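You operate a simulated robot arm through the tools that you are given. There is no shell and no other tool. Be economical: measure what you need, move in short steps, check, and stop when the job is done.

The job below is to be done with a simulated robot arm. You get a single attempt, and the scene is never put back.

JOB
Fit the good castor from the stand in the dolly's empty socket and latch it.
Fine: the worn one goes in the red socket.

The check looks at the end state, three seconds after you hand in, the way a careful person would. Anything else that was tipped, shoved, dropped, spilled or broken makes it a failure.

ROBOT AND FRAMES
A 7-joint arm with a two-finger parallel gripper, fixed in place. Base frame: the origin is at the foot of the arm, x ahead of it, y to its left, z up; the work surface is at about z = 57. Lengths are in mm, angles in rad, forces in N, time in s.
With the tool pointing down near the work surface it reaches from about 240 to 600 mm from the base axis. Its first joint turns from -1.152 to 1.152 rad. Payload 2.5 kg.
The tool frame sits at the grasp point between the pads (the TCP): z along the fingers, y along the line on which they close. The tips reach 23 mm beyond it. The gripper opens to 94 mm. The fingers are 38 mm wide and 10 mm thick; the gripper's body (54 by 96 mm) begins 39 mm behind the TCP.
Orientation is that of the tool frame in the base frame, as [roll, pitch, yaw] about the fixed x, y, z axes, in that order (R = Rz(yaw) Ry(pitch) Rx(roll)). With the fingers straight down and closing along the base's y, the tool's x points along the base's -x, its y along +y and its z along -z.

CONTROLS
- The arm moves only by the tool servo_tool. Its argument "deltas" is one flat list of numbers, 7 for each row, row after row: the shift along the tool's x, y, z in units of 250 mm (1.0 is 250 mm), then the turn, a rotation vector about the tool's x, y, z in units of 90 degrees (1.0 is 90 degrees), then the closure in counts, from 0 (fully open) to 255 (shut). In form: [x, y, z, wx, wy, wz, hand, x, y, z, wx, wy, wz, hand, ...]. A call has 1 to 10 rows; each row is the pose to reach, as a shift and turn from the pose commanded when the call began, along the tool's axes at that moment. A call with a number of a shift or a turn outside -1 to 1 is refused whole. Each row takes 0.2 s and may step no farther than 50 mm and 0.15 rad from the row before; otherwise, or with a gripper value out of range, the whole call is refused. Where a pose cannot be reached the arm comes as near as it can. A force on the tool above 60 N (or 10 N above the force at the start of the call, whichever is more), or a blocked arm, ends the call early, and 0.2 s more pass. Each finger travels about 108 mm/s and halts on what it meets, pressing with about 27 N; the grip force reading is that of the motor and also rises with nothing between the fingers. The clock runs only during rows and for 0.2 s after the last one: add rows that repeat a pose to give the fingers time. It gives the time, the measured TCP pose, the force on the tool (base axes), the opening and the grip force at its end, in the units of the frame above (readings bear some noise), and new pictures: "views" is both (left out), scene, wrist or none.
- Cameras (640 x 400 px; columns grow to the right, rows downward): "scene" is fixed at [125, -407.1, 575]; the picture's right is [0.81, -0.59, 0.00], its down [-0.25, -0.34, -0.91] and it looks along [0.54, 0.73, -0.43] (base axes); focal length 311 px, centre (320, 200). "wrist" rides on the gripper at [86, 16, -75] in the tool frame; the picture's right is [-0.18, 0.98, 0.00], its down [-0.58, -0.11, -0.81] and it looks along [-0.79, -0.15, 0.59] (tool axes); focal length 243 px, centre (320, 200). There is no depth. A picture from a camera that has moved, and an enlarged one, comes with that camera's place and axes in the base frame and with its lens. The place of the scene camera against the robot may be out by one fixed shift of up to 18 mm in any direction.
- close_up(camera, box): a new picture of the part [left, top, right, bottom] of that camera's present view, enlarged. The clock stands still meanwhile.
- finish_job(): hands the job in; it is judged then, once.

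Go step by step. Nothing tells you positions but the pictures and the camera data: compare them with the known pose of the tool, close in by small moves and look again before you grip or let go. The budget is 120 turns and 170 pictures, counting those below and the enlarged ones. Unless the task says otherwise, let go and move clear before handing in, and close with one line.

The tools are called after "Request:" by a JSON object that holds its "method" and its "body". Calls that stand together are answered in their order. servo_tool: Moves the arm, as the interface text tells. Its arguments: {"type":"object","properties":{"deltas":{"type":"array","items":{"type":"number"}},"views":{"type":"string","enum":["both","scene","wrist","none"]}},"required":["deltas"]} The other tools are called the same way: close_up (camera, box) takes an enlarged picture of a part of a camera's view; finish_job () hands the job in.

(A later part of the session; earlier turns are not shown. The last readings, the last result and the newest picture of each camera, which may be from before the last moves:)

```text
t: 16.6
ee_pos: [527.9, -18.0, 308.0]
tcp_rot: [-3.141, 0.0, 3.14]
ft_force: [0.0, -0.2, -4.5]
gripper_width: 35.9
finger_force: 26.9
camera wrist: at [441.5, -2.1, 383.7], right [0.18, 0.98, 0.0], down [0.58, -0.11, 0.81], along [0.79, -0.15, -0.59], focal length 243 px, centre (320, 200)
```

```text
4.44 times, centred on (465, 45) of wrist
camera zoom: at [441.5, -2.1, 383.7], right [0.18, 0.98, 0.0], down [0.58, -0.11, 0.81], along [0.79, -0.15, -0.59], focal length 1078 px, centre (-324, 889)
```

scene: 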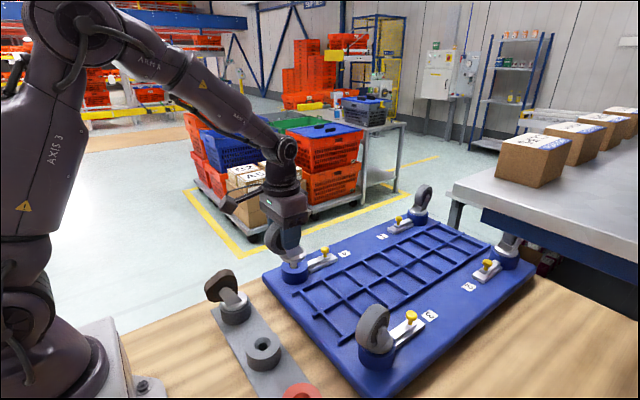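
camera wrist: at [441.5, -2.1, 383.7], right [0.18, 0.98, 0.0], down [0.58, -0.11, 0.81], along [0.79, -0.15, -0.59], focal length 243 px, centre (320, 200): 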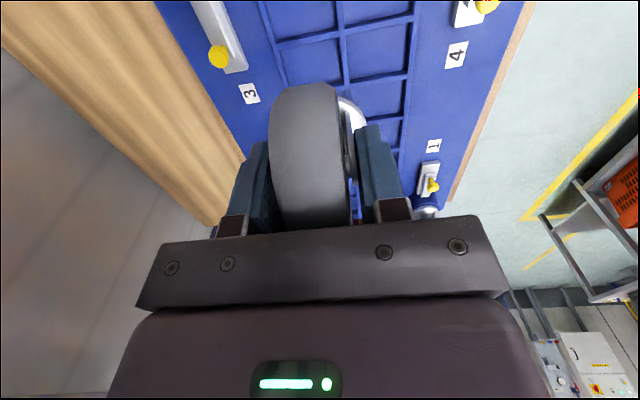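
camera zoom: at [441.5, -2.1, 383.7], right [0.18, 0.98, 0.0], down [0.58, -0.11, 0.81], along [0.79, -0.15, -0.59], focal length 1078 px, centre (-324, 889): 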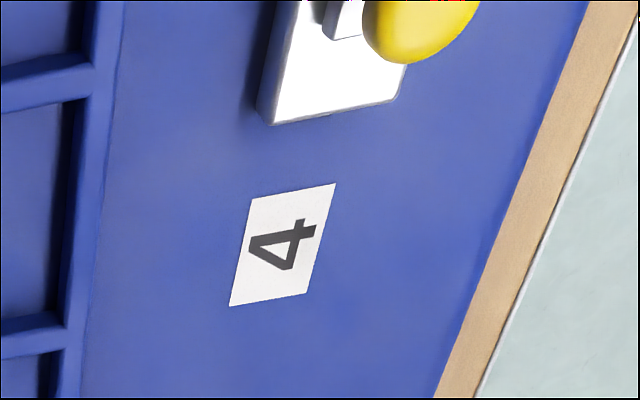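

Latches 3 and 4 have the same gap. The way to find out is a gentle insertion, so I'll bring the stem above hole 4.

Request:
{"method": "servo_tool", "body": {"deltas": [0.063, 0.109, 0, 0, 0, 0, 255, 0.126, 0.218, 0.05, 0, 0, 0, 255, 0.189, 0.327, 0.1, 0, 0, 0, 255, 0.252, 0.436, 0.15, 0, 0, 0, 255, 0.315, 0.545, 0.2, 0, 0, 0, 255, 0.377, 0.655, 0.27, 0, 0, 0, 255, 0.377, 0.655, 0.36, 0, 0, 0, 255, 0.377, 0.655, 0.44, 0, 0, 0, 255, 0.377, 0.655, 0.472, 0, 0, 0, 255, 0.377, 0.655, 0.472, 0, 0, 0, 255], "views": "both"}}

Request:
{"method": "close_up", "body": {"camera": "scene", "box": [270, 220, 350, 300]}}

Request:
{"method": "close_up", "body": {"camera": "wrist", "box": [240, 0, 440, 240]}}

```text
t: 18.8
ee_pos: [434.6, 144.1, 192.5]
tcp_rot: [-3.141, 0.0, -3.141]
ft_force: [-0.4, -0.3, -4.4]
gripper_width: 36.0
finger_force: 27.1
camera wrist: at [347.7, 161.4, 267.2], right [0.18, 0.98, 0.0], down [0.58, -0.11, 0.81], along [0.79, -0.15, -0.59], focal length 243 px, centre (320, 200)
```

scene: 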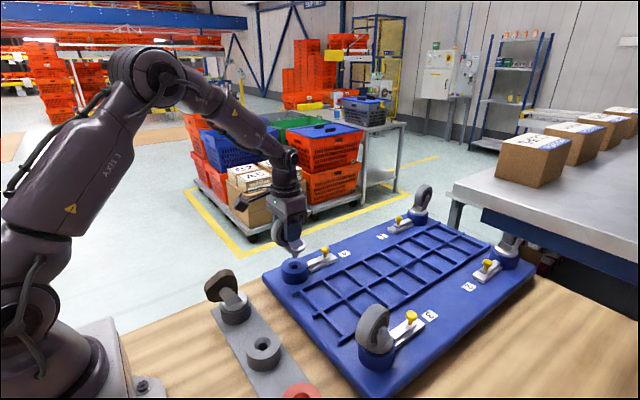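
wrist: 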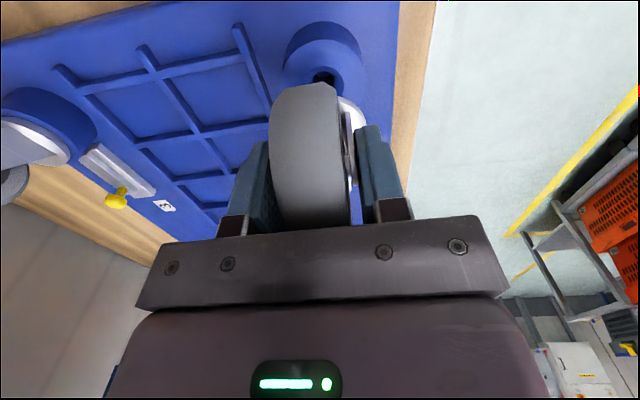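

```text
5.00 times, centred on (310, 260) of scene
camera zoom: at [125.0, -407.1, 575.0], right [0.81, -0.59, 0.0], down [-0.25, -0.34, -0.91], along [0.54, 0.73, -0.43], focal length 1557 px, centre (370, -100)
```

zoom: 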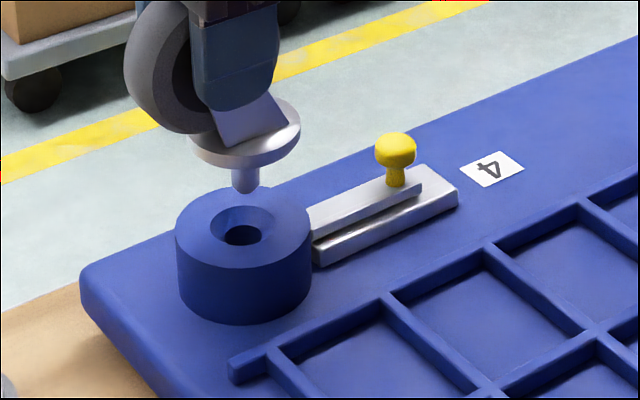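

```text
1.67 times, centred on (340, 120) of wrist
camera zoom: at [347.7, 161.4, 267.2], right [0.18, 0.98, 0.0], down [0.58, -0.11, 0.81], along [0.79, -0.15, -0.59], focal length 404 px, centre (287, 333)
```

zoom: 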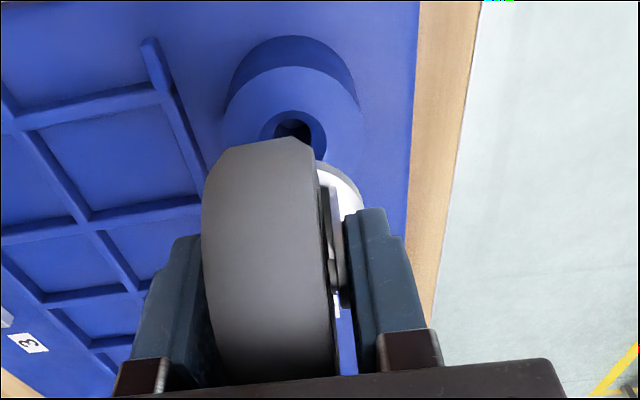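

The stem is almost directly over the hole, about 2 mm off. I'll correct that, lower into the chamfer and check.

Request:
{"method": "servo_tool", "body": {"deltas": [0.006, 0.004, 0.03, 0, 0, 0, 255, 0.006, 0.004, 0.06, 0, 0, 0, 255, 0.006, 0.004, 0.085, 0, 0, 0, 255, 0.006, 0.004, 0.085, 0, 0, 0, 255], "views": "scene"}}

Request:
{"method": "close_up", "body": {"camera": "scene", "box": [270, 220, 350, 300]}}

```text
t: 19.8
ee_pos: [434.1, 145.6, 172.4]
tcp_rot: [-3.14, -0.001, 3.141]
ft_force: [-1.0, 0.0, -4.3]
gripper_width: 36.0
finger_force: 27.3
```

scene: 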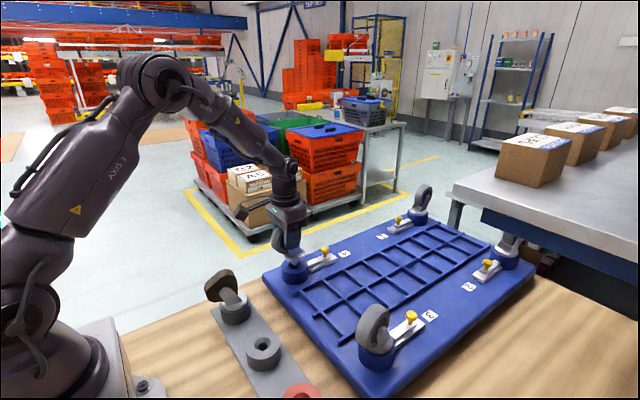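

```text
5.00 times, centred on (310, 260) of scene
camera zoom: at [125.0, -407.1, 575.0], right [0.81, -0.59, 0.0], down [-0.25, -0.34, -0.91], along [0.54, 0.73, -0.43], focal length 1557 px, centre (370, -100)
```

zoom: 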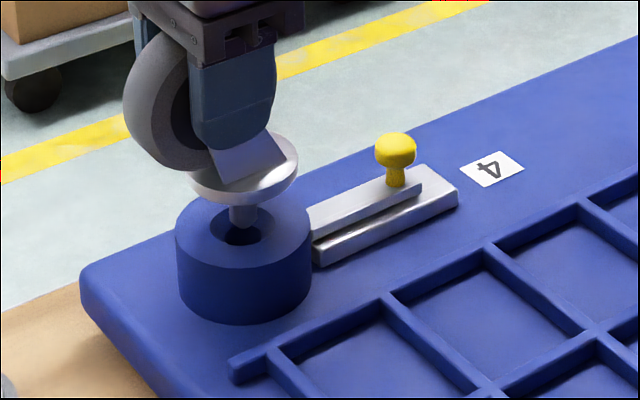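

The tip is centred in the chamfer. Lowering slowly in steps, watching force.

Request:
{"method": "servo_tool", "body": {"deltas": [0, 0, 0.02, 0, 0, 0, 255, 0, 0, 0.04, 0, 0, 0, 255, 0, 0, 0.06, 0, 0, 0, 255, 0, 0, 0.08, 0, 0, 0, 255, 0, 0, 0.08, 0, 0, 0, 255], "views": "scene"}}

Request:
{"method": "close_up", "body": {"camera": "scene", "box": [270, 220, 350, 300]}}

```text
t: 21.0
ee_pos: [432.8, 146.8, 152.2]
tcp_rot: [-3.141, -0.001, 3.141]
ft_force: [-0.7, 0.9, -4.2]
gripper_width: 35.7
finger_force: 26.9
```

scene: 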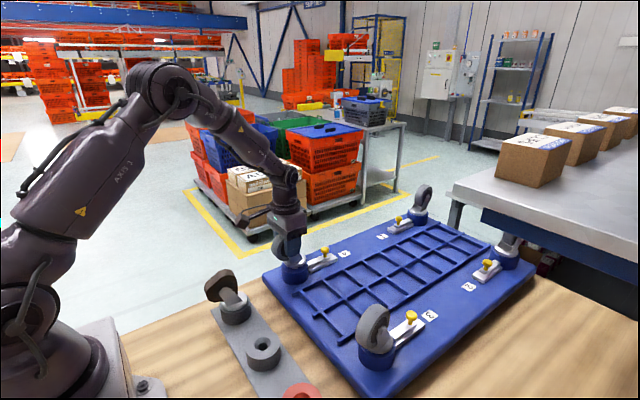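

```text
5.00 times, centred on (310, 260) of scene
camera zoom: at [125.0, -407.1, 575.0], right [0.81, -0.59, 0.0], down [-0.25, -0.34, -0.91], along [0.54, 0.73, -0.43], focal length 1557 px, centre (370, -100)
```

zoom: 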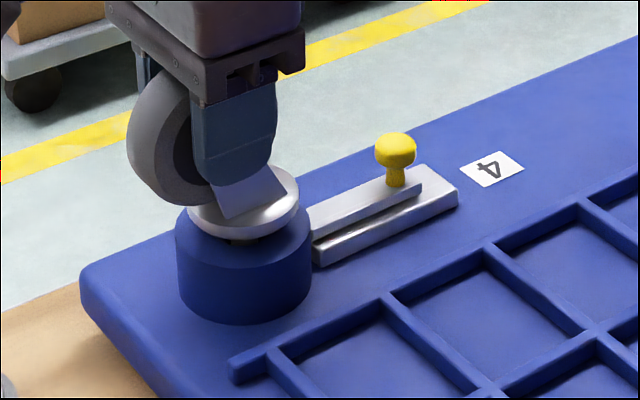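

Going in freely. Continuing the last ~12 mm.

Request:
{"method": "servo_tool", "body": {"deltas": [0, 0, 0.012, 0, 0, 0, 255, 0, 0, 0.024, 0, 0, 0, 255, 0, 0, 0.036, 0, 0, 0, 255, 0, 0, 0.044, 0, 0, 0, 255, 0, 0, 0.044, 0, 0, 0, 255], "views": "scene"}}

Request:
{"method": "close_up", "body": {"camera": "scene", "box": [270, 220, 350, 300]}}

```text
t: 22.2
ee_pos: [434.5, 145.9, 141.4]
tcp_rot: [-3.142, 0.002, 3.141]
ft_force: [-5.8, -3.1, 17.9]
gripper_width: 36.1
finger_force: 27.6
```

scene: 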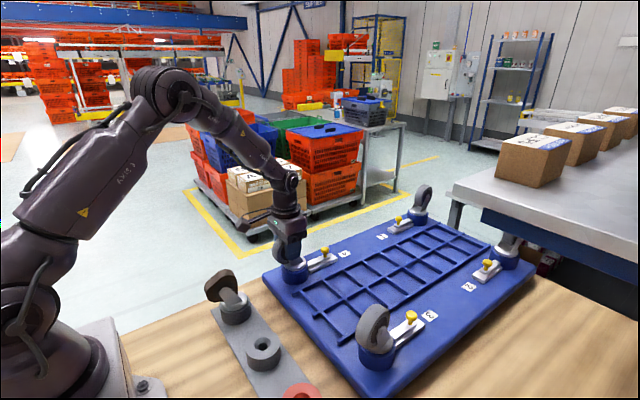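

```text
5.00 times, centred on (310, 260) of scene
camera zoom: at [124.9, -407.1, 575.0], right [0.81, -0.59, 0.0], down [-0.25, -0.34, -0.91], along [0.54, 0.73, -0.43], focal length 1557 px, centre (370, -100)
```

zoom: 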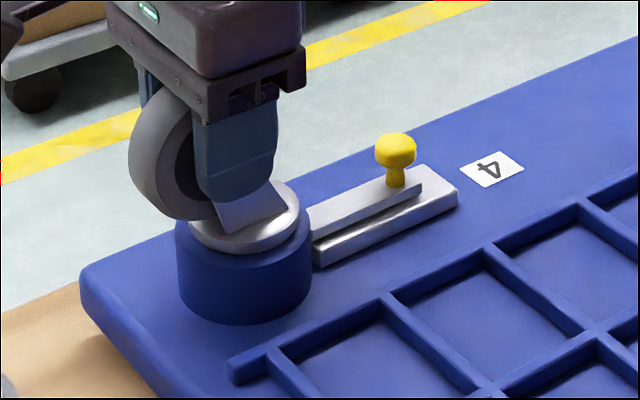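

Contact felt at z ≈ 141, close to the expected seated height of ~140. A small extra press tells whether it has bottomed.

Request:
{"method": "servo_tool", "body": {"deltas": [0, 0, 0.004, 0, 0, 0, 255, 0, 0, 0.008, 0, 0, 0, 255, 0, 0, 0.008, 0, 0, 0, 255], "views": "none"}}

Request:
{"method": "close_up", "body": {"camera": "scene", "box": [280, 240, 320, 290]}}

Request:
{"method": "close_up", "body": {"camera": "scene", "box": [350, 320, 410, 380]}}

```text
t: 23.0
ee_pos: [434.8, 147.3, 139.0]
tcp_rot: [3.139, 0.005, 3.141]
ft_force: [3.3, -1.8, 19.0]
gripper_width: 36.1
finger_force: 27.1
```

```text
8.00 times, centred on (300, 265) of scene
camera zoom: at [124.9, -407.1, 575.0], right [0.81, -0.59, 0.0], down [-0.25, -0.34, -0.91], along [0.54, 0.73, -0.43], focal length 2491 px, centre (480, -320)
```

zoom: 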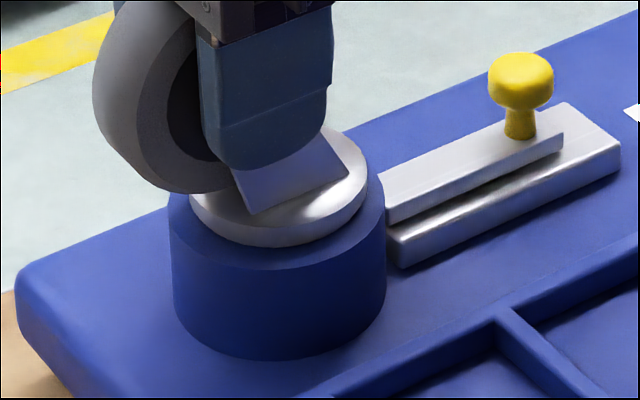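

```text
6.67 times, centred on (380, 350) of scene
camera zoom: at [124.9, -407.1, 575.0], right [0.81, -0.59, 0.0], down [-0.25, -0.34, -0.91], along [0.54, 0.73, -0.43], focal length 2076 px, centre (-80, -800)
```

zoom: 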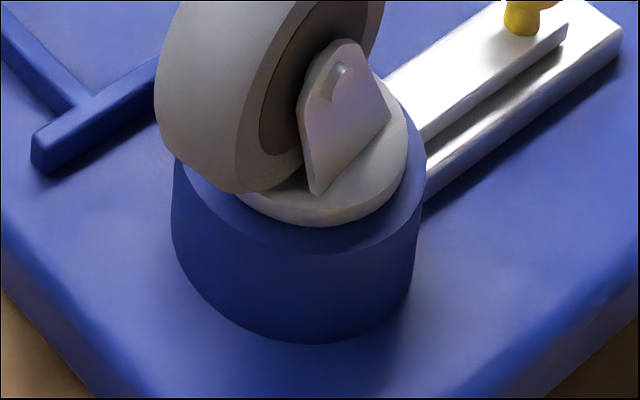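

Request:
{"method": "servo_tool", "body": {"deltas": [0, 0, 0.004, 0, 0, 0, 255, 0, 0, 0.008, 0, 0, 0, 255, 0, 0, 0.008, 0, 0, 0, 255], "views": "none"}}

Request:
{"method": "close_up", "body": {"camera": "scene", "box": [280, 240, 320, 290]}}

```text
t: 23.8
ee_pos: [433.7, 146.0, 135.2]
tcp_rot: [-3.141, -0.001, 3.14]
ft_force: [3.4, 0.8, 13.7]
gripper_width: 35.9
finger_force: 27.3
```

```text
8.00 times, centred on (300, 265) of scene
camera zoom: at [125.0, -407.1, 575.0], right [0.81, -0.59, 0.0], down [-0.25, -0.34, -0.91], along [0.54, 0.73, -0.43], focal length 2491 px, centre (480, -320)
```

zoom: 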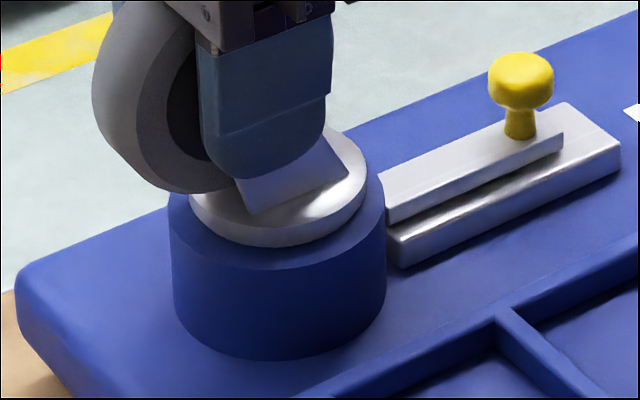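

The castor has bottomed (the last press just slid the pads). I'll open and lift clear.

Request:
{"method": "servo_tool", "body": {"deltas": [0, 0, 0, 0, 0, 0, 180, 0, 0, 0, 0, 0, 0, 90, 0, 0, 0, 0, 0, 0, 0, 0, 0, 0, 0, 0, 0, 0, 0, 0, -0.1, 0, 0, 0, 0, 0, 0, -0.25, 0, 0, 0, 0, 0, 0, -0.4, 0, 0, 0, 0, 0, 0, -0.5, 0, 0, 0, 0, 0, 0, -0.5, 0, 0, 0, 0], "views": "both"}}

Request:
{"method": "close_up", "body": {"camera": "scene", "box": [270, 210, 350, 300]}}

Request:
{"method": "close_up", "body": {"camera": "wrist", "box": [250, 0, 430, 190]}}

```text
t: 25.8
ee_pos: [434.9, 146.5, 260.6]
tcp_rot: [-3.141, 0.0, 3.14]
ft_force: [0.6, -0.5, -0.4]
gripper_width: 94.1
finger_force: 0.1
camera wrist: at [347.3, 163.1, 335.3], right [0.18, 0.98, 0.0], down [0.58, -0.11, 0.81], along [0.79, -0.15, -0.59], focal length 243 px, centre (320, 200)
```

scene: 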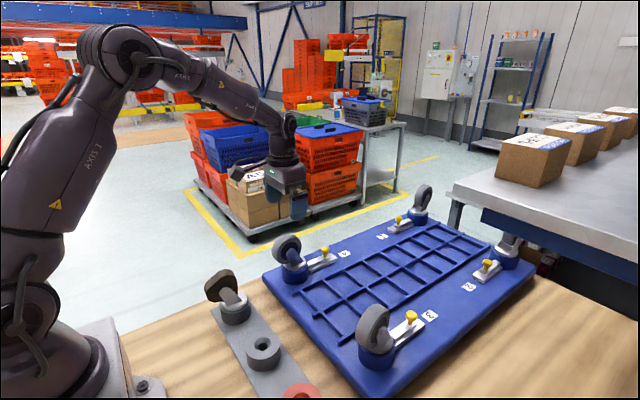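
wrist: 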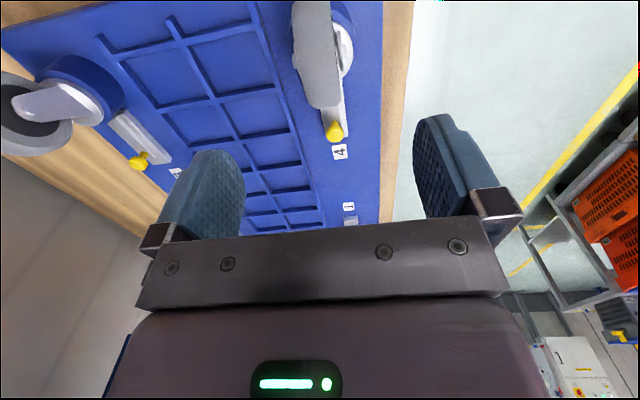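

```text
4.44 times, centred on (310, 255) of scene
camera zoom: at [125.0, -407.1, 575.0], right [0.81, -0.59, 0.0], down [-0.25, -0.34, -0.91], along [0.54, 0.73, -0.43], focal length 1384 px, centre (364, -44)
```

zoom: 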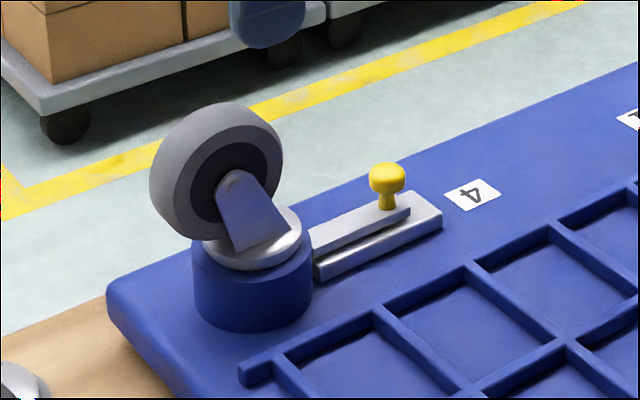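

```text
2.11 times, centred on (340, 95) of wrist
camera zoom: at [347.3, 163.1, 335.3], right [0.18, 0.98, 0.0], down [0.58, -0.11, 0.81], along [0.79, -0.15, -0.59], focal length 511 px, centre (278, 421)
```

zoom: 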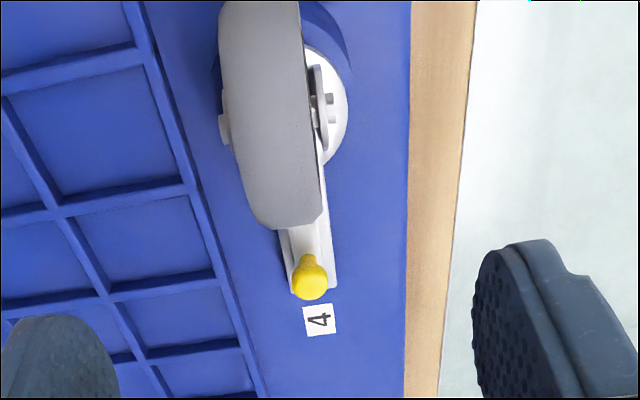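

The castor sits fully in socket 4. Next the latch: I'll go over the yellow knob (about (551,145)) with the fingers turned to close along x.

Request:
{"method": "servo_tool", "body": {"deltas": [-0.046, 0, 0, 0, 0, 0.095, 0, -0.093, 0, 0, 0, 0, 0.19, 0, -0.139, 0, 0, 0, 0, 0.285, 0, -0.186, 0, 0, 0, 0, 0.38, 0, -0.232, 0, 0, 0, 0, 0.475, 0, -0.278, 0, 0, 0, 0, 0.57, 0, -0.325, 0, 0.05, 0, 0, 0.665, 0, -0.371, 0, 0.1, 0, 0, 0.76, 0, -0.418, 0, 0.15, 0, 0, 0.855, 0, -0.464, 0, 0.2, 0, 0, 0.95, 0], "views": "none"}}

Request:
{"method": "servo_tool", "body": {"deltas": [0, 0, 0, 0, 0, 0.05, 60, 0, 0, 0, 0, 0, 0.05, 100, 0, 0, 0, 0, 0, 0.05, 100], "views": "both"}}

Request:
{"method": "close_up", "body": {"camera": "wrist", "box": [220, 0, 420, 190]}}

```text
t: 28.0
ee_pos: [549.7, 147.3, 210.9]
tcp_rot: [3.141, 0.0, 1.647]
ft_force: [0.1, -0.2, 0.4]
gripper_width: 94.3
finger_force: 0.0
```

```text
t: 28.8
ee_pos: [549.3, 148.2, 210.9]
tcp_rot: [3.141, 0.001, 1.571]
ft_force: [0.0, -0.3, 0.2]
gripper_width: 57.3
finger_force: 0.0
camera wrist: at [565.4, 234.1, 285.5], right [0.98, -0.18, 0.0], down [-0.11, -0.58, 0.81], along [-0.15, -0.79, -0.59], focal length 243 px, centre (320, 200)
```

scene: 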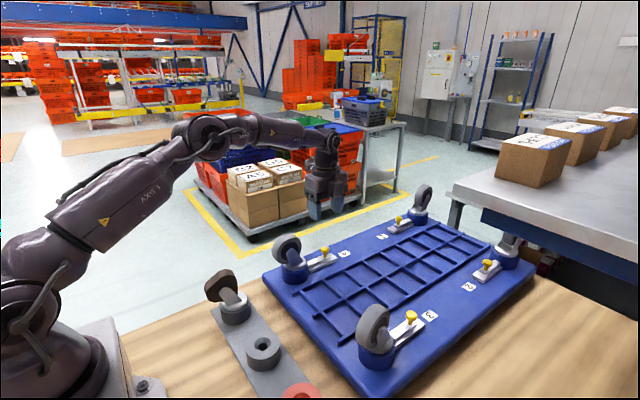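
wrist: 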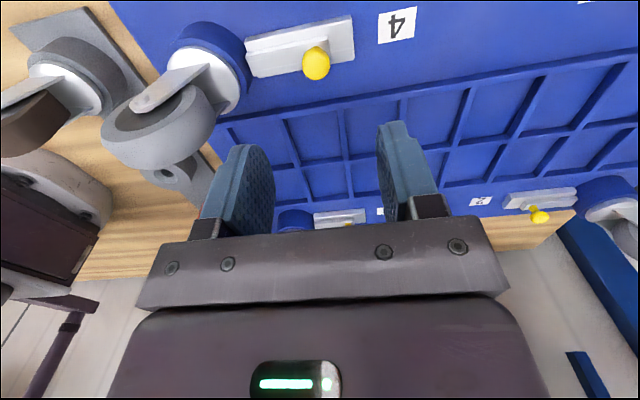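

```text
2.11 times, centred on (320, 95) of wrist
camera zoom: at [565.4, 234.1, 285.5], right [0.98, -0.18, 0.0], down [-0.11, -0.58, 0.81], along [-0.15, -0.79, -0.59], focal length 511 px, centre (320, 421)
```

zoom: 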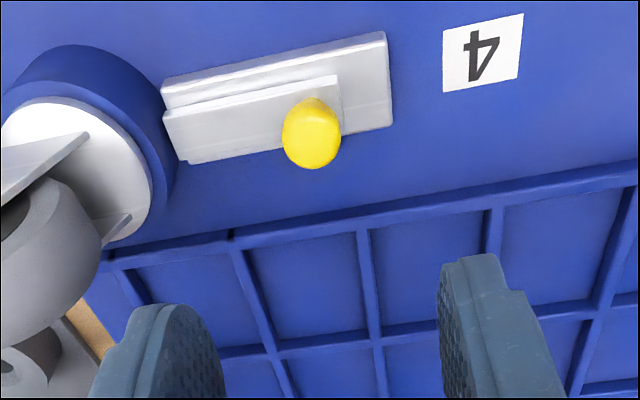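

Request:
{"method": "close_up", "body": {"camera": "wrist", "box": [480, 160, 620, 240]}}

Request:
{"method": "close_up", "body": {"camera": "wrist", "box": [230, 0, 430, 100]}}

```text
4.57 times, centred on (550, 200) of wrist
camera zoom: at [565.4, 234.1, 285.5], right [0.98, -0.18, 0.0], down [-0.11, -0.58, 0.81], along [-0.15, -0.79, -0.59], focal length 1109 px, centre (-731, 200)
```

zoom: 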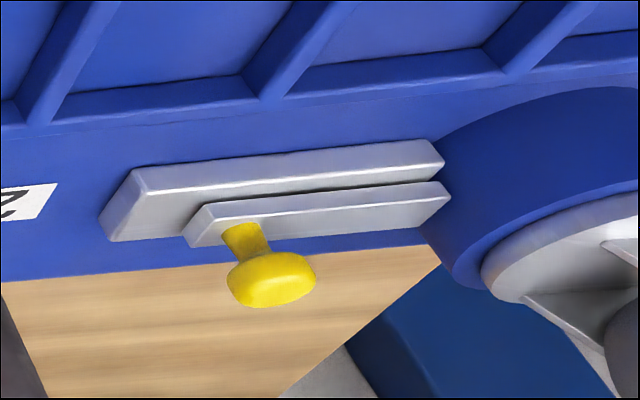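

```text
3.20 times, centred on (330, 50) of wrist
camera zoom: at [565.4, 234.1, 285.5], right [0.98, -0.18, 0.0], down [-0.11, -0.58, 0.81], along [-0.15, -0.79, -0.59], focal length 776 px, centre (288, 680)
```

zoom: 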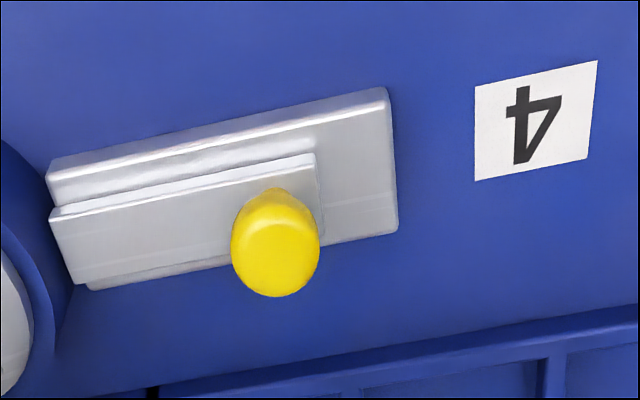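

Knob 4 is at about (546.5, 144.5). I'll lower around it with the fingers part-open and check before gripping.

Request:
{"method": "servo_tool", "body": {"deltas": [-0.014, -0.016, 0.1, 0, 0, 0, 100, -0.014, -0.016, 0.2, 0, 0, 0, 100, -0.014, -0.016, 0.3, 0, 0, 0, 100, -0.014, -0.016, 0.36, 0, 0, 0, 100, -0.014, -0.016, 0.4, 0, 0, 0, 100, -0.014, -0.016, 0.4, 0, 0, 0, 100], "views": "both"}}

Request:
{"method": "close_up", "body": {"camera": "scene", "box": [270, 210, 350, 300]}}

Request:
{"method": "close_up", "body": {"camera": "wrist", "box": [220, 40, 420, 230]}}

```text
t: 30.2
ee_pos: [547.0, 144.4, 110.7]
tcp_rot: [-3.141, 0.0, 1.57]
ft_force: [0.0, -0.3, -1.0]
gripper_width: 57.2
finger_force: 0.1
camera wrist: at [562.2, 230.6, 185.6], right [0.98, -0.18, 0.0], down [-0.11, -0.58, 0.81], along [-0.15, -0.79, -0.59], focal length 243 px, centre (320, 200)
```

scene: 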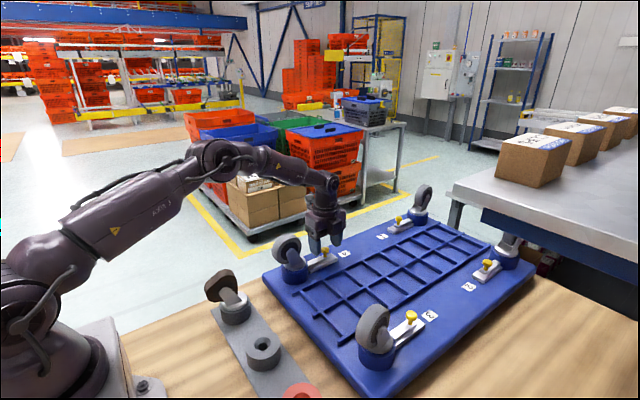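
wrist: 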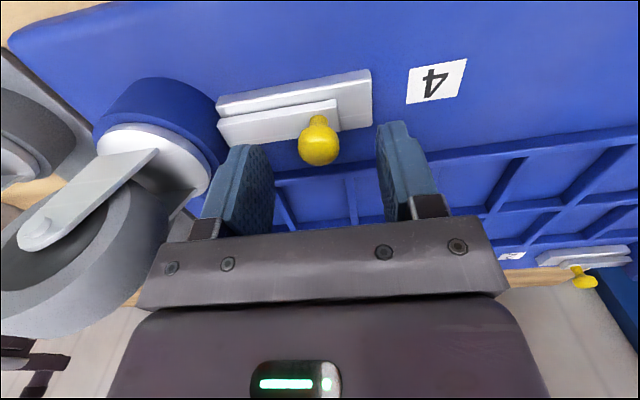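

```text
4.44 times, centred on (310, 255) of scene
camera zoom: at [125.0, -407.1, 575.0], right [0.81, -0.59, 0.0], down [-0.25, -0.34, -0.91], along [0.54, 0.73, -0.43], focal length 1384 px, centre (364, -44)
```

zoom: 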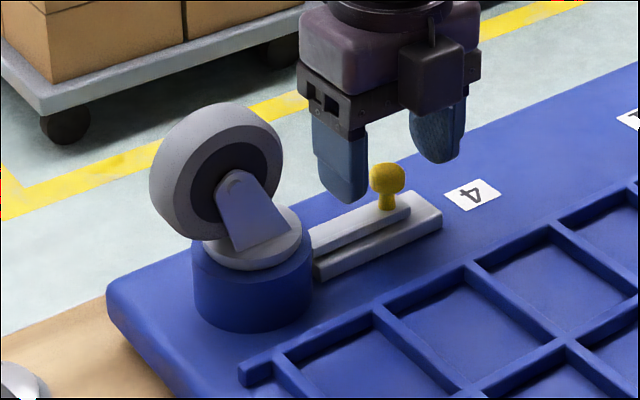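

```text
2.11 times, centred on (320, 135) of wrist
camera zoom: at [562.2, 230.6, 185.6], right [0.98, -0.18, 0.0], down [-0.11, -0.58, 0.81], along [-0.15, -0.79, -0.59], focal length 511 px, centre (320, 337)
```

zoom: 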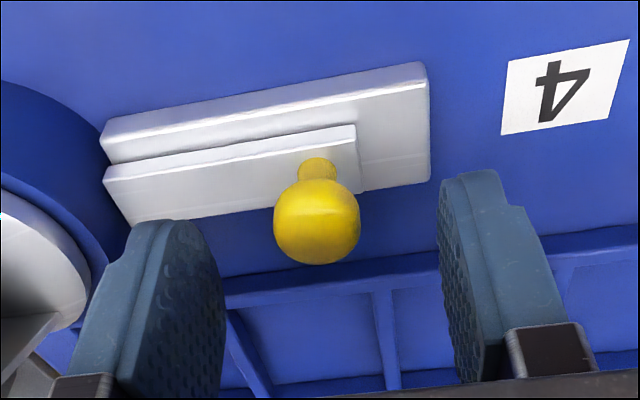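

The knob is centred between the fingers (head near z = 85). I'll lower 18 mm and close on it.

Request:
{"method": "servo_tool", "body": {"deltas": [0, -0.008, 0.035, 0, 0, 0, 100, 0, -0.008, 0.07, 0, 0, 0, 100, 0, -0.008, 0.07, 0, 0, 0, 140, 0, -0.008, 0.07, 0, 0, 0, 180, 0, -0.008, 0.07, 0, 0, 0, 220, 0, -0.008, 0.07, 0, 0, 0, 255, 0, -0.008, 0.07, 0, 0, 0, 255], "views": "both"}}

Request:
{"method": "close_up", "body": {"camera": "wrist", "box": [220, 40, 420, 230]}}

```text
t: 31.8
ee_pos: [545.5, 142.2, 93.2]
tcp_rot: [3.138, 0.001, 1.571]
ft_force: [23.6, 3.1, -10.4]
gripper_width: 20.8
finger_force: 44.9
camera wrist: at [560.5, 229.2, 169.2], right [0.98, -0.18, 0.01], down [-0.11, -0.58, 0.81], along [-0.15, -0.79, -0.59], focal length 243 px, centre (320, 200)
```

scene: 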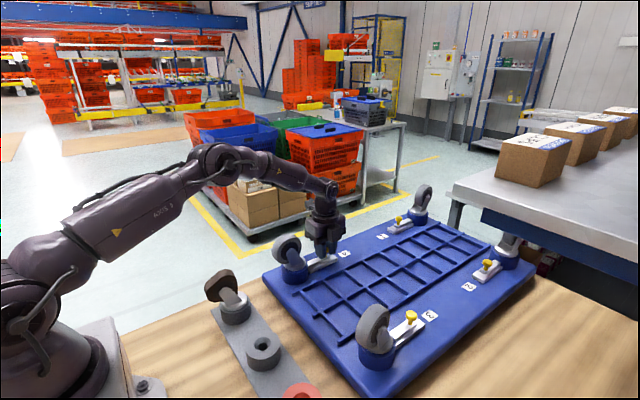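
wrist: 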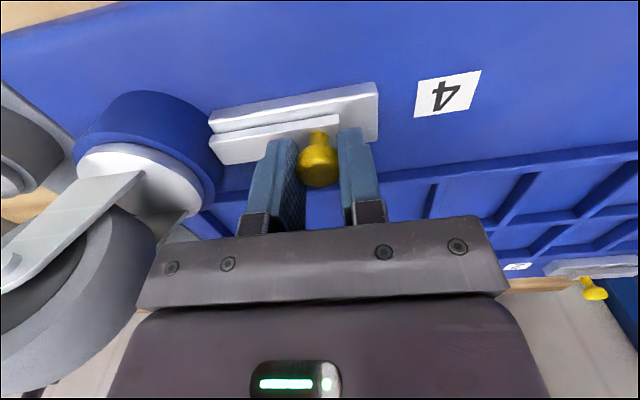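

```text
2.11 times, centred on (320, 135) of wrist
camera zoom: at [560.5, 229.2, 169.2], right [0.98, -0.18, 0.01], down [-0.11, -0.58, 0.81], along [-0.15, -0.79, -0.59], focal length 511 px, centre (320, 337)
```

zoom: 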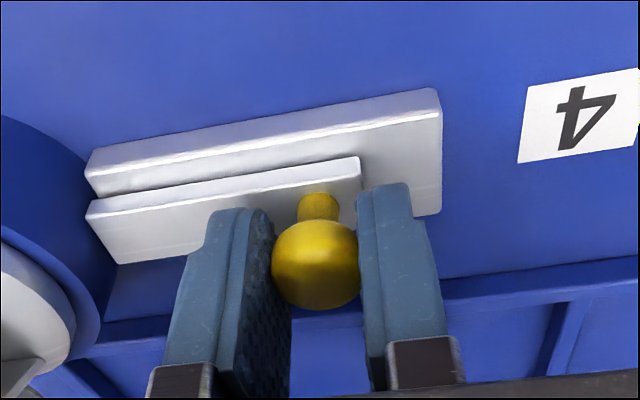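

The knob is held; pushing toward the socket met ~24 N without motion. I'll test gently the other way to learn whether the slide is already against its stop.

Request:
{"method": "servo_tool", "body": {"deltas": [0, 0.008, 0, 0, 0, 0, 255, 0, 0.016, 0, 0, 0, 0, 255, 0, 0.024, 0, 0, 0, 0, 255, 0, 0.024, 0, 0, 0, 0, 255], "views": "none"}}

Request:
{"method": "close_up", "body": {"camera": "wrist", "box": [220, 40, 420, 230]}}

```text
t: 32.8
ee_pos: [549.4, 142.0, 92.9]
tcp_rot: [3.141, 0.001, 1.572]
ft_force: [-1.5, -4.9, 11.2]
gripper_width: 20.9
finger_force: 45.4
```

```text
2.11 times, centred on (320, 135) of wrist
camera zoom: at [566.1, 229.3, 169.0], right [0.98, -0.18, 0.0], down [-0.11, -0.58, 0.81], along [-0.15, -0.79, -0.59], focal length 511 px, centre (320, 337)
```

zoom: 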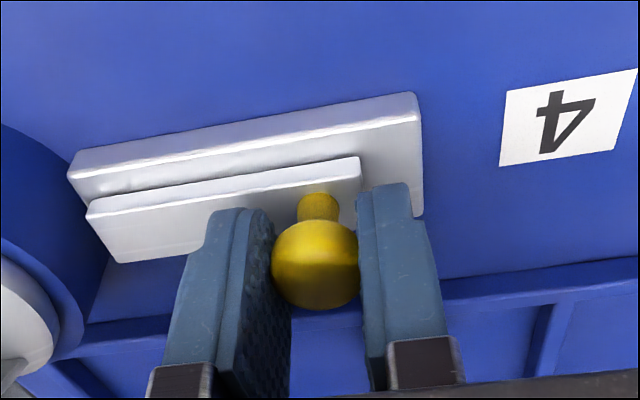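

The slide moves freely outward, so it was at its closed stop all along and the castor may be resting on the bolt. I'll pull the latch fully open and watch the castor.

Request:
{"method": "close_up", "body": {"camera": "scene", "box": [270, 230, 330, 290]}}

Request:
{"method": "servo_tool", "body": {"deltas": [0, 0.012, 0, 0, 0, 0, 255, 0, 0.024, 0, 0, 0, 0, 255, 0, 0.036, 0, 0, 0, 0, 255, 0, 0.036, 0, 0, 0, 0, 255], "views": "none"}}

Request:
{"method": "close_up", "body": {"camera": "scene", "box": [270, 230, 330, 290]}}

Request:
{"method": "close_up", "body": {"camera": "wrist", "box": [220, 40, 420, 230]}}

```text
6.67 times, centred on (300, 260) of scene
camera zoom: at [124.9, -407.1, 575.0], right [0.81, -0.59, 0.0], down [-0.25, -0.34, -0.91], along [0.54, 0.73, -0.43], focal length 2076 px, centre (453, -200)
```

zoom: 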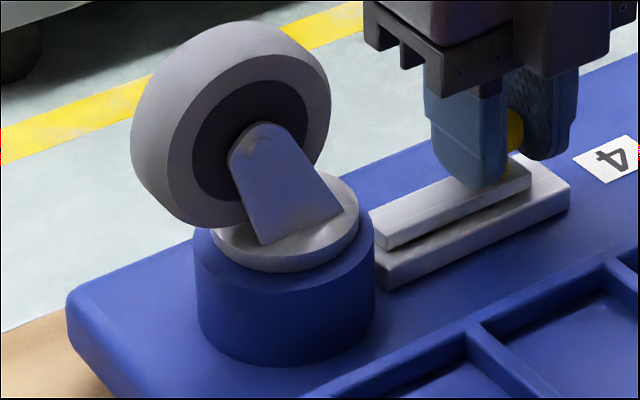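

```text
t: 33.8
ee_pos: [558.4, 140.7, 94.2]
tcp_rot: [3.141, -0.001, 1.572]
ft_force: [1.2, -7.3, 12.6]
gripper_width: 20.8
finger_force: 45.0
```

```text
6.67 times, centred on (300, 260) of scene
camera zoom: at [124.9, -407.1, 575.0], right [0.81, -0.59, 0.0], down [-0.25, -0.34, -0.91], along [0.54, 0.73, -0.43], focal length 2076 px, centre (453, -200)
```

zoom: 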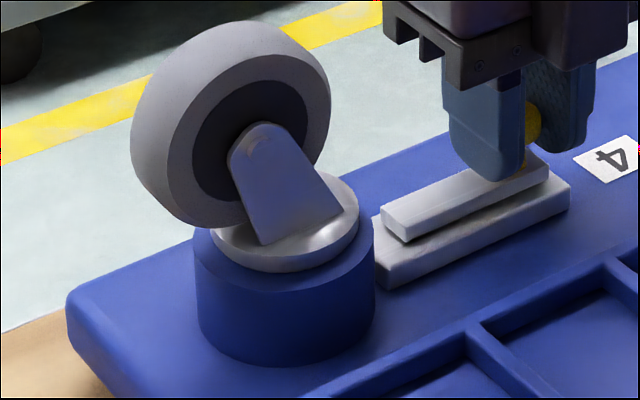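

```text
2.11 times, centred on (320, 135) of wrist
camera zoom: at [575.0, 229.3, 169.0], right [0.98, -0.18, 0.0], down [-0.11, -0.58, 0.81], along [-0.15, -0.79, -0.59], focal length 511 px, centre (320, 337)
```

zoom: 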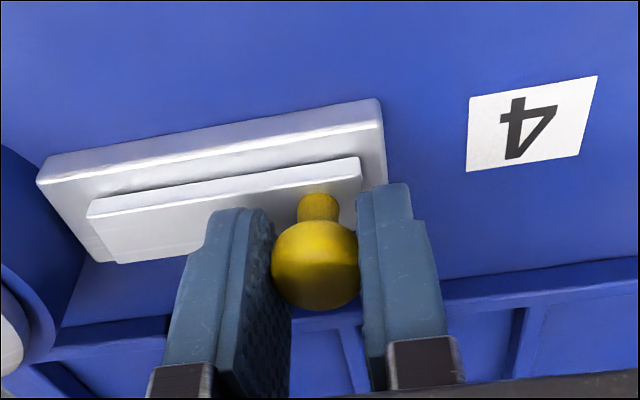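

The castor did not drop, so it was already fully down. I'll slide the latch back closed against its stop, then check by a gentle tug on the castor.

Request:
{"method": "servo_tool", "body": {"deltas": [0, -0.015, 0, 0, 0, 0, 255, 0, -0.03, 0, 0, 0, 0, 255, 0, -0.045, 0, 0, 0, 0, 255, 0, -0.056, 0, 0, 0, 0, 255, 0, -0.062, 0, 0, 0, 0, 255, 0, -0.062, 0, 0, 0, 0, 255], "views": "none"}}

Request:
{"method": "close_up", "body": {"camera": "wrist", "box": [220, 40, 420, 230]}}

```text
t: 35.2
ee_pos: [544.9, 143.1, 94.0]
tcp_rot: [3.133, -0.001, 1.571]
ft_force: [28.3, -3.7, -0.7]
gripper_width: 20.7
finger_force: 45.0
```

```text
2.11 times, centred on (320, 135) of wrist
camera zoom: at [560.1, 229.3, 169.1], right [0.98, -0.18, 0.01], down [-0.12, -0.58, 0.81], along [-0.14, -0.79, -0.59], focal length 511 px, centre (320, 337)
```

zoom: 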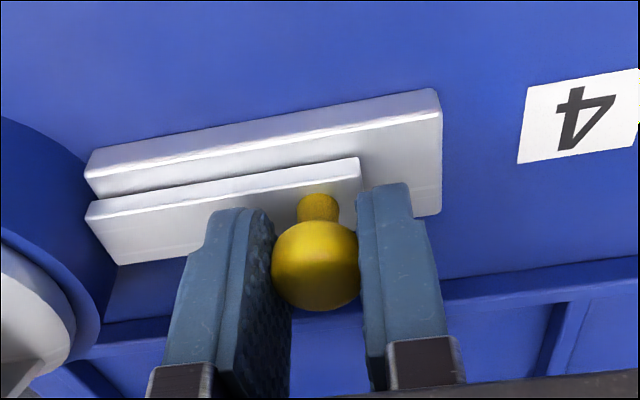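

Request:
{"method": "servo_tool", "body": {"deltas": [0, 0, 0, 0, 0, 0, 180, 0, 0, 0, 0, 0, 0, 110, 0, 0, 0, 0, 0, 0, 100, 0, 0, -0.1, 0, 0, 0, 100, 0, 0, -0.25, 0, 0, 0, 100, 0, 0, -0.4, 0, 0, 0, 60, 0, 0, -0.55, 0, 0, 0, 0, 0, 0, -0.65, 0, 0, 0, 0], "views": "both"}}

Request:
{"method": "close_up", "body": {"camera": "scene", "box": [270, 220, 350, 290]}}

```text
t: 37.0
ee_pos: [542.7, 142.3, 258.5]
tcp_rot: [-3.14, -0.001, 1.572]
ft_force: [0.0, 0.2, 0.8]
gripper_width: 94.2
finger_force: 0.0
camera wrist: at [558.4, 229.9, 332.8], right [0.98, -0.18, 0.0], down [-0.11, -0.58, 0.81], along [-0.15, -0.79, -0.59], focal length 243 px, centre (320, 200)
```

scene: 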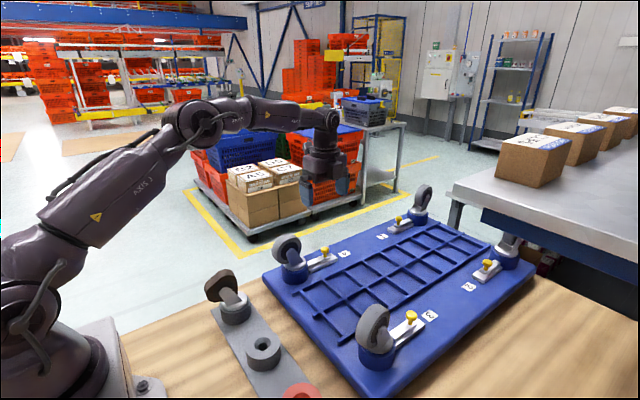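
wrist: 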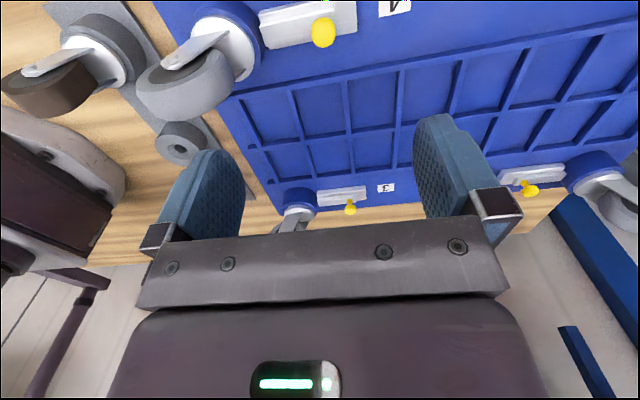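

```text
5.71 times, centred on (310, 255) of scene
camera zoom: at [125.0, -407.1, 575.0], right [0.81, -0.59, 0.0], down [-0.25, -0.34, -0.91], along [0.54, 0.73, -0.43], focal length 1780 px, centre (377, -114)
```

zoom: 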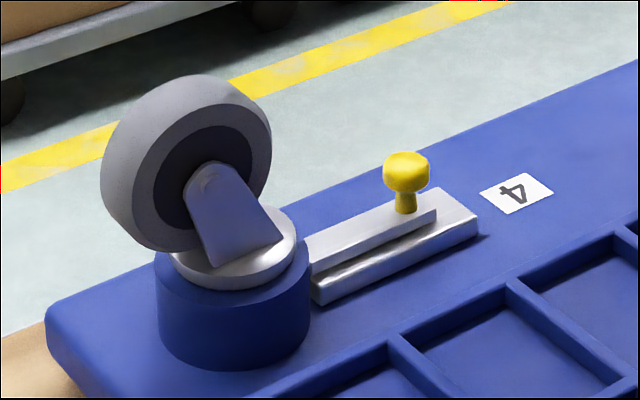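

Latch 4 now looks like the others. I'll go back over the castor and do a gentle tug test.

Request:
{"method": "servo_tool", "body": {"deltas": [0.002, -0.044, 0, 0, 0, -0.095, 0, 0.003, -0.087, 0, 0, 0, -0.19, 0, 0.004, -0.131, 0, 0, 0, -0.285, 0, 0.006, -0.174, 0, 0, 0, -0.38, 0, 0.007, -0.218, 0, 0, 0, -0.475, 0, 0.008, -0.262, 0, 0, 0, -0.57, 0, 0.01, -0.305, 0, 0, 0, -0.665, 0, 0.011, -0.349, 0, 0, 0, -0.76, 0, 0.013, -0.392, 0, 0, 0, -0.855, 0, 0.014, -0.436, 0, 0, 0, -0.95, 0], "views": "none"}}

Request:
{"method": "servo_tool", "body": {"deltas": [0, 0, 0.1, 0, 0, -0.05, 0, 0, 0, 0.16, 0, 0, -0.05, 0, 0, 0, 0.16, 0, 0, -0.05, 0], "views": "wrist"}}

```text
t: 39.2
ee_pos: [434.6, 147.1, 256.0]
tcp_rot: [-3.142, 0.0, 3.064]
ft_force: [0.4, -0.2, 1.0]
gripper_width: 94.2
finger_force: 0.0
```

```text
t: 40.0
ee_pos: [434.8, 147.0, 216.3]
tcp_rot: [-3.141, -0.001, -3.14]
ft_force: [-0.9, 0.9, -0.5]
gripper_width: 94.0
finger_force: 0.1
camera wrist: at [347.7, 163.0, 291.2], right [0.18, 0.98, 0.0], down [0.58, -0.11, 0.81], along [0.79, -0.15, -0.59], focal length 243 px, centre (320, 200)
```

wrist: 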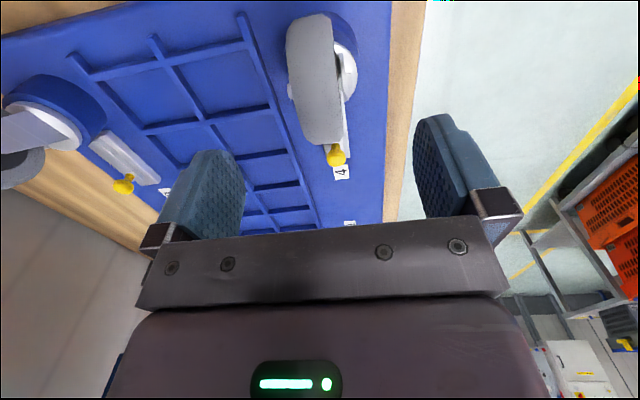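

Wheel is centred as before. Lowering to z ≈ 141, closing, and tugging up a few mm.

Request:
{"method": "servo_tool", "body": {"deltas": [0, 0, 0.1, 0, 0, 0, 0, 0, 0, 0.2, 0, 0, 0, 0, 0, 0, 0.302, 0, 0, 0, 0, 0, 0, 0.302, 0, 0, 0, 60, 0, 0, 0.302, 0, 0, 0, 120, 0, 0, 0.302, 0, 0, 0, 180, 0, 0, 0.302, 0, 0, 0, 255, 0, 0, 0.302, 0, 0, 0, 255, 0, 0, 0.302, 0, 0, 0, 255], "views": "none"}}

Request:
{"method": "servo_tool", "body": {"deltas": [0, 0, -0.008, 0, 0, 0, 255, 0, 0, -0.016, 0, 0, 0, 255, 0, 0, -0.024, 0, 0, 0, 255], "views": "none"}}

Request:
{"method": "close_up", "body": {"camera": "scene", "box": [270, 220, 350, 290]}}

```text
t: 42.0
ee_pos: [434.7, 145.9, 139.0]
tcp_rot: [3.141, 0.0, -3.141]
ft_force: [0.1, 0.3, 0.4]
gripper_width: 35.9
finger_force: 27.0
```

```text
t: 42.8
ee_pos: [434.1, 145.0, 146.7]
tcp_rot: [-3.141, 0.001, 3.141]
ft_force: [0.0, 0.0, -4.9]
gripper_width: 35.8
finger_force: 26.4
```

```text
5.71 times, centred on (310, 255) of scene
camera zoom: at [125.0, -407.1, 575.0], right [0.81, -0.59, 0.0], down [-0.25, -0.34, -0.91], along [0.54, 0.73, -0.43], focal length 1780 px, centre (377, -114)
```

zoom: 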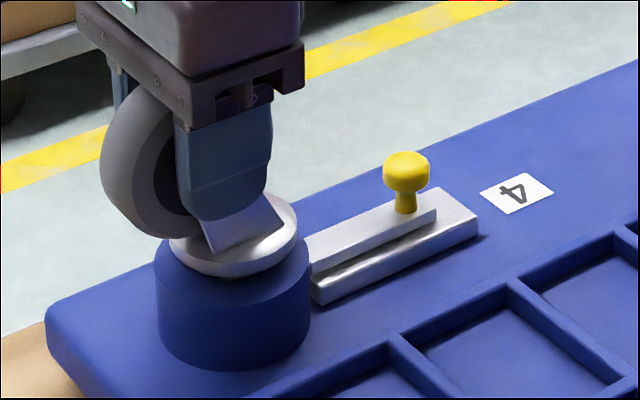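

It lifts freely with only its own weight, so it is not latched: the bolt is not capturing the stem. I'll set it back down, then pull the latch out all the way (I only opened it 14 of ~20 mm before) so it can drop.

Request:
{"method": "servo_tool", "body": {"deltas": [0, 0, 0.012, 0, 0, 0, 255, 0, 0, 0.024, 0, 0, 0, 255, 0, 0, 0.024, 0, 0, 0, 180, 0, 0, 0.024, 0, 0, 0, 90, 0, 0, 0.024, 0, 0, 0, 0, 0, 0, 0.024, 0, 0, 0, 0, 0, 0, -0.1, 0, 0, 0, 0, 0, 0, -0.25, 0, 0, 0, 0, 0, 0, -0.4, 0, 0, 0, 0, 0, 0, -0.48, 0, 0, 0, 0], "views": "none"}}

Request:
{"method": "servo_tool", "body": {"deltas": [-0.046, 0, 0, 0, 0, 0.095, 0, -0.093, 0, 0, 0, 0, 0.19, 0, -0.139, 0, 0, 0, 0, 0.285, 0, -0.186, 0, 0, 0, 0, 0.38, 0, -0.232, 0, 0, 0, 0, 0.475, 0, -0.278, 0, 0, 0, 0, 0.57, 0, -0.325, 0, 0.05, 0, 0, 0.665, 0, -0.371, 0, 0.1, 0, 0, 0.76, 0, -0.418, -0.004, 0.15, 0, 0, 0.855, 0, -0.452, -0.008, 0.2, 0, 0, 0.95, 0], "views": "none"}}

Request:
{"method": "servo_tool", "body": {"deltas": [0, 0, 0, 0, 0, 0.05, 60, 0, 0, 0, 0, 0, 0.05, 100, 0, 0, 0, 0, 0, 0.05, 100], "views": "wrist"}}

Request:
{"method": "close_up", "body": {"camera": "scene", "box": [275, 230, 325, 290]}}

```text
t: 45.0
ee_pos: [433.2, 148.2, 268.4]
tcp_rot: [3.14, 0.0, 3.141]
ft_force: [-0.3, 0.8, -0.8]
gripper_width: 93.9
finger_force: 0.0
```

```text
t: 47.2
ee_pos: [547.9, 144.5, 216.6]
tcp_rot: [-3.14, 0.0, 1.645]
ft_force: [0.2, 0.2, -0.5]
gripper_width: 94.3
finger_force: 0.1
```

```text
t: 48.0
ee_pos: [547.4, 145.2, 215.7]
tcp_rot: [-3.14, -0.001, 1.57]
ft_force: [0.5, 0.2, -1.3]
gripper_width: 57.1
finger_force: 0.0
camera wrist: at [563.3, 231.9, 291.3], right [0.98, -0.18, 0.0], down [-0.11, -0.58, 0.81], along [-0.15, -0.79, -0.59], focal length 243 px, centre (320, 200)
```

wrist: 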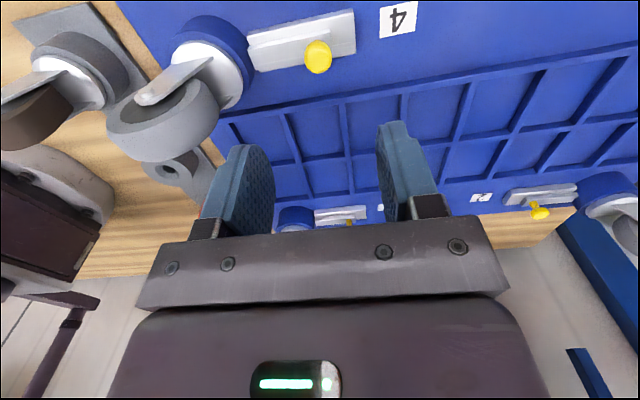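

```text
6.67 times, centred on (300, 260) of scene
camera zoom: at [125.0, -407.1, 575.0], right [0.81, -0.59, 0.0], down [-0.25, -0.34, -0.91], along [0.54, 0.73, -0.43], focal length 2076 px, centre (453, -200)
```

zoom: 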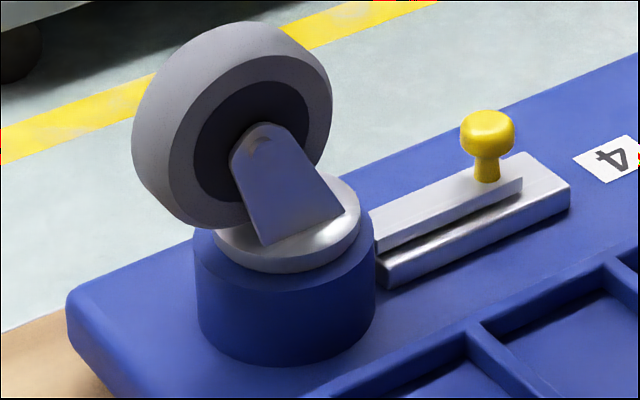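

Request:
{"method": "servo_tool", "body": {"deltas": [-0.004, -0.006, 0.12, 0, 0, 0, 100, -0.004, -0.006, 0.24, 0, 0, 0, 100, -0.004, -0.006, 0.36, 0, 0, 0, 100, -0.004, -0.006, 0.44, 0, 0, 0, 100, -0.004, -0.006, 0.49, 0, 0, 0, 100, -0.004, -0.006, 0.49, 0, 0, 0, 150, -0.004, -0.006, 0.49, 0, 0, 0, 200, -0.004, -0.006, 0.49, 0, 0, 0, 255, -0.004, -0.006, 0.49, 0, 0, 0, 255, -0.004, -0.006, 0.49, 0, 0, 0, 255], "views": "none"}}

Request:
{"method": "servo_tool", "body": {"deltas": [0, 0.015, 0, 0, 0, 0, 255, 0, 0.03, 0, 0, 0, 0, 255, 0, 0.045, 0, 0, 0, 0, 255, 0, 0.06, 0, 0, 0, 0, 255, 0, 0.07, 0, 0, 0, 0, 255, 0, 0.07, 0, 0, 0, 0, 255], "views": "none"}}

Request:
{"method": "close_up", "body": {"camera": "wrist", "box": [220, 40, 420, 230]}}

Request:
{"method": "close_up", "body": {"camera": "scene", "box": [275, 230, 325, 290]}}

```text
t: 50.2
ee_pos: [545.9, 144.6, 93.5]
tcp_rot: [3.139, -0.001, 1.571]
ft_force: [14.5, 2.0, -7.1]
gripper_width: 21.1
finger_force: 45.0
```

```text
t: 51.6
ee_pos: [563.3, 144.9, 94.0]
tcp_rot: [-3.137, -0.003, 1.57]
ft_force: [-21.8, 4.2, 19.5]
gripper_width: 20.7
finger_force: 45.5
```

```text
2.11 times, centred on (320, 135) of wrist
camera zoom: at [578.6, 231.2, 168.9], right [0.98, -0.18, 0.0], down [-0.11, -0.58, 0.81], along [-0.15, -0.79, -0.59], focal length 511 px, centre (320, 337)
```

zoom: 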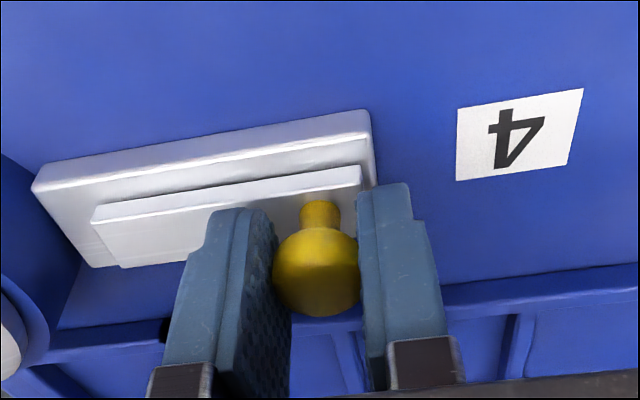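

```text
6.67 times, centred on (300, 260) of scene
camera zoom: at [124.9, -407.1, 575.0], right [0.81, -0.59, 0.0], down [-0.25, -0.34, -0.91], along [0.54, 0.73, -0.43], focal length 2076 px, centre (453, -200)
```

zoom: 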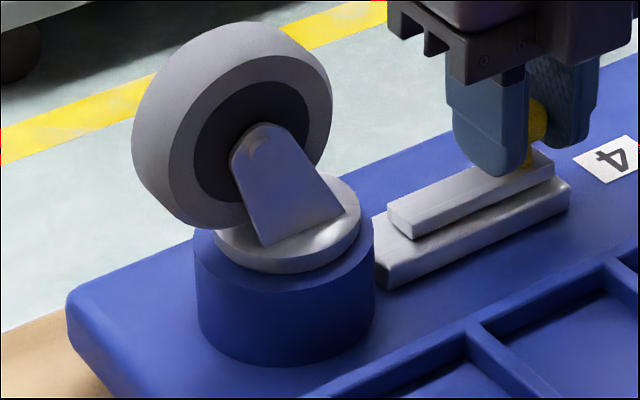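

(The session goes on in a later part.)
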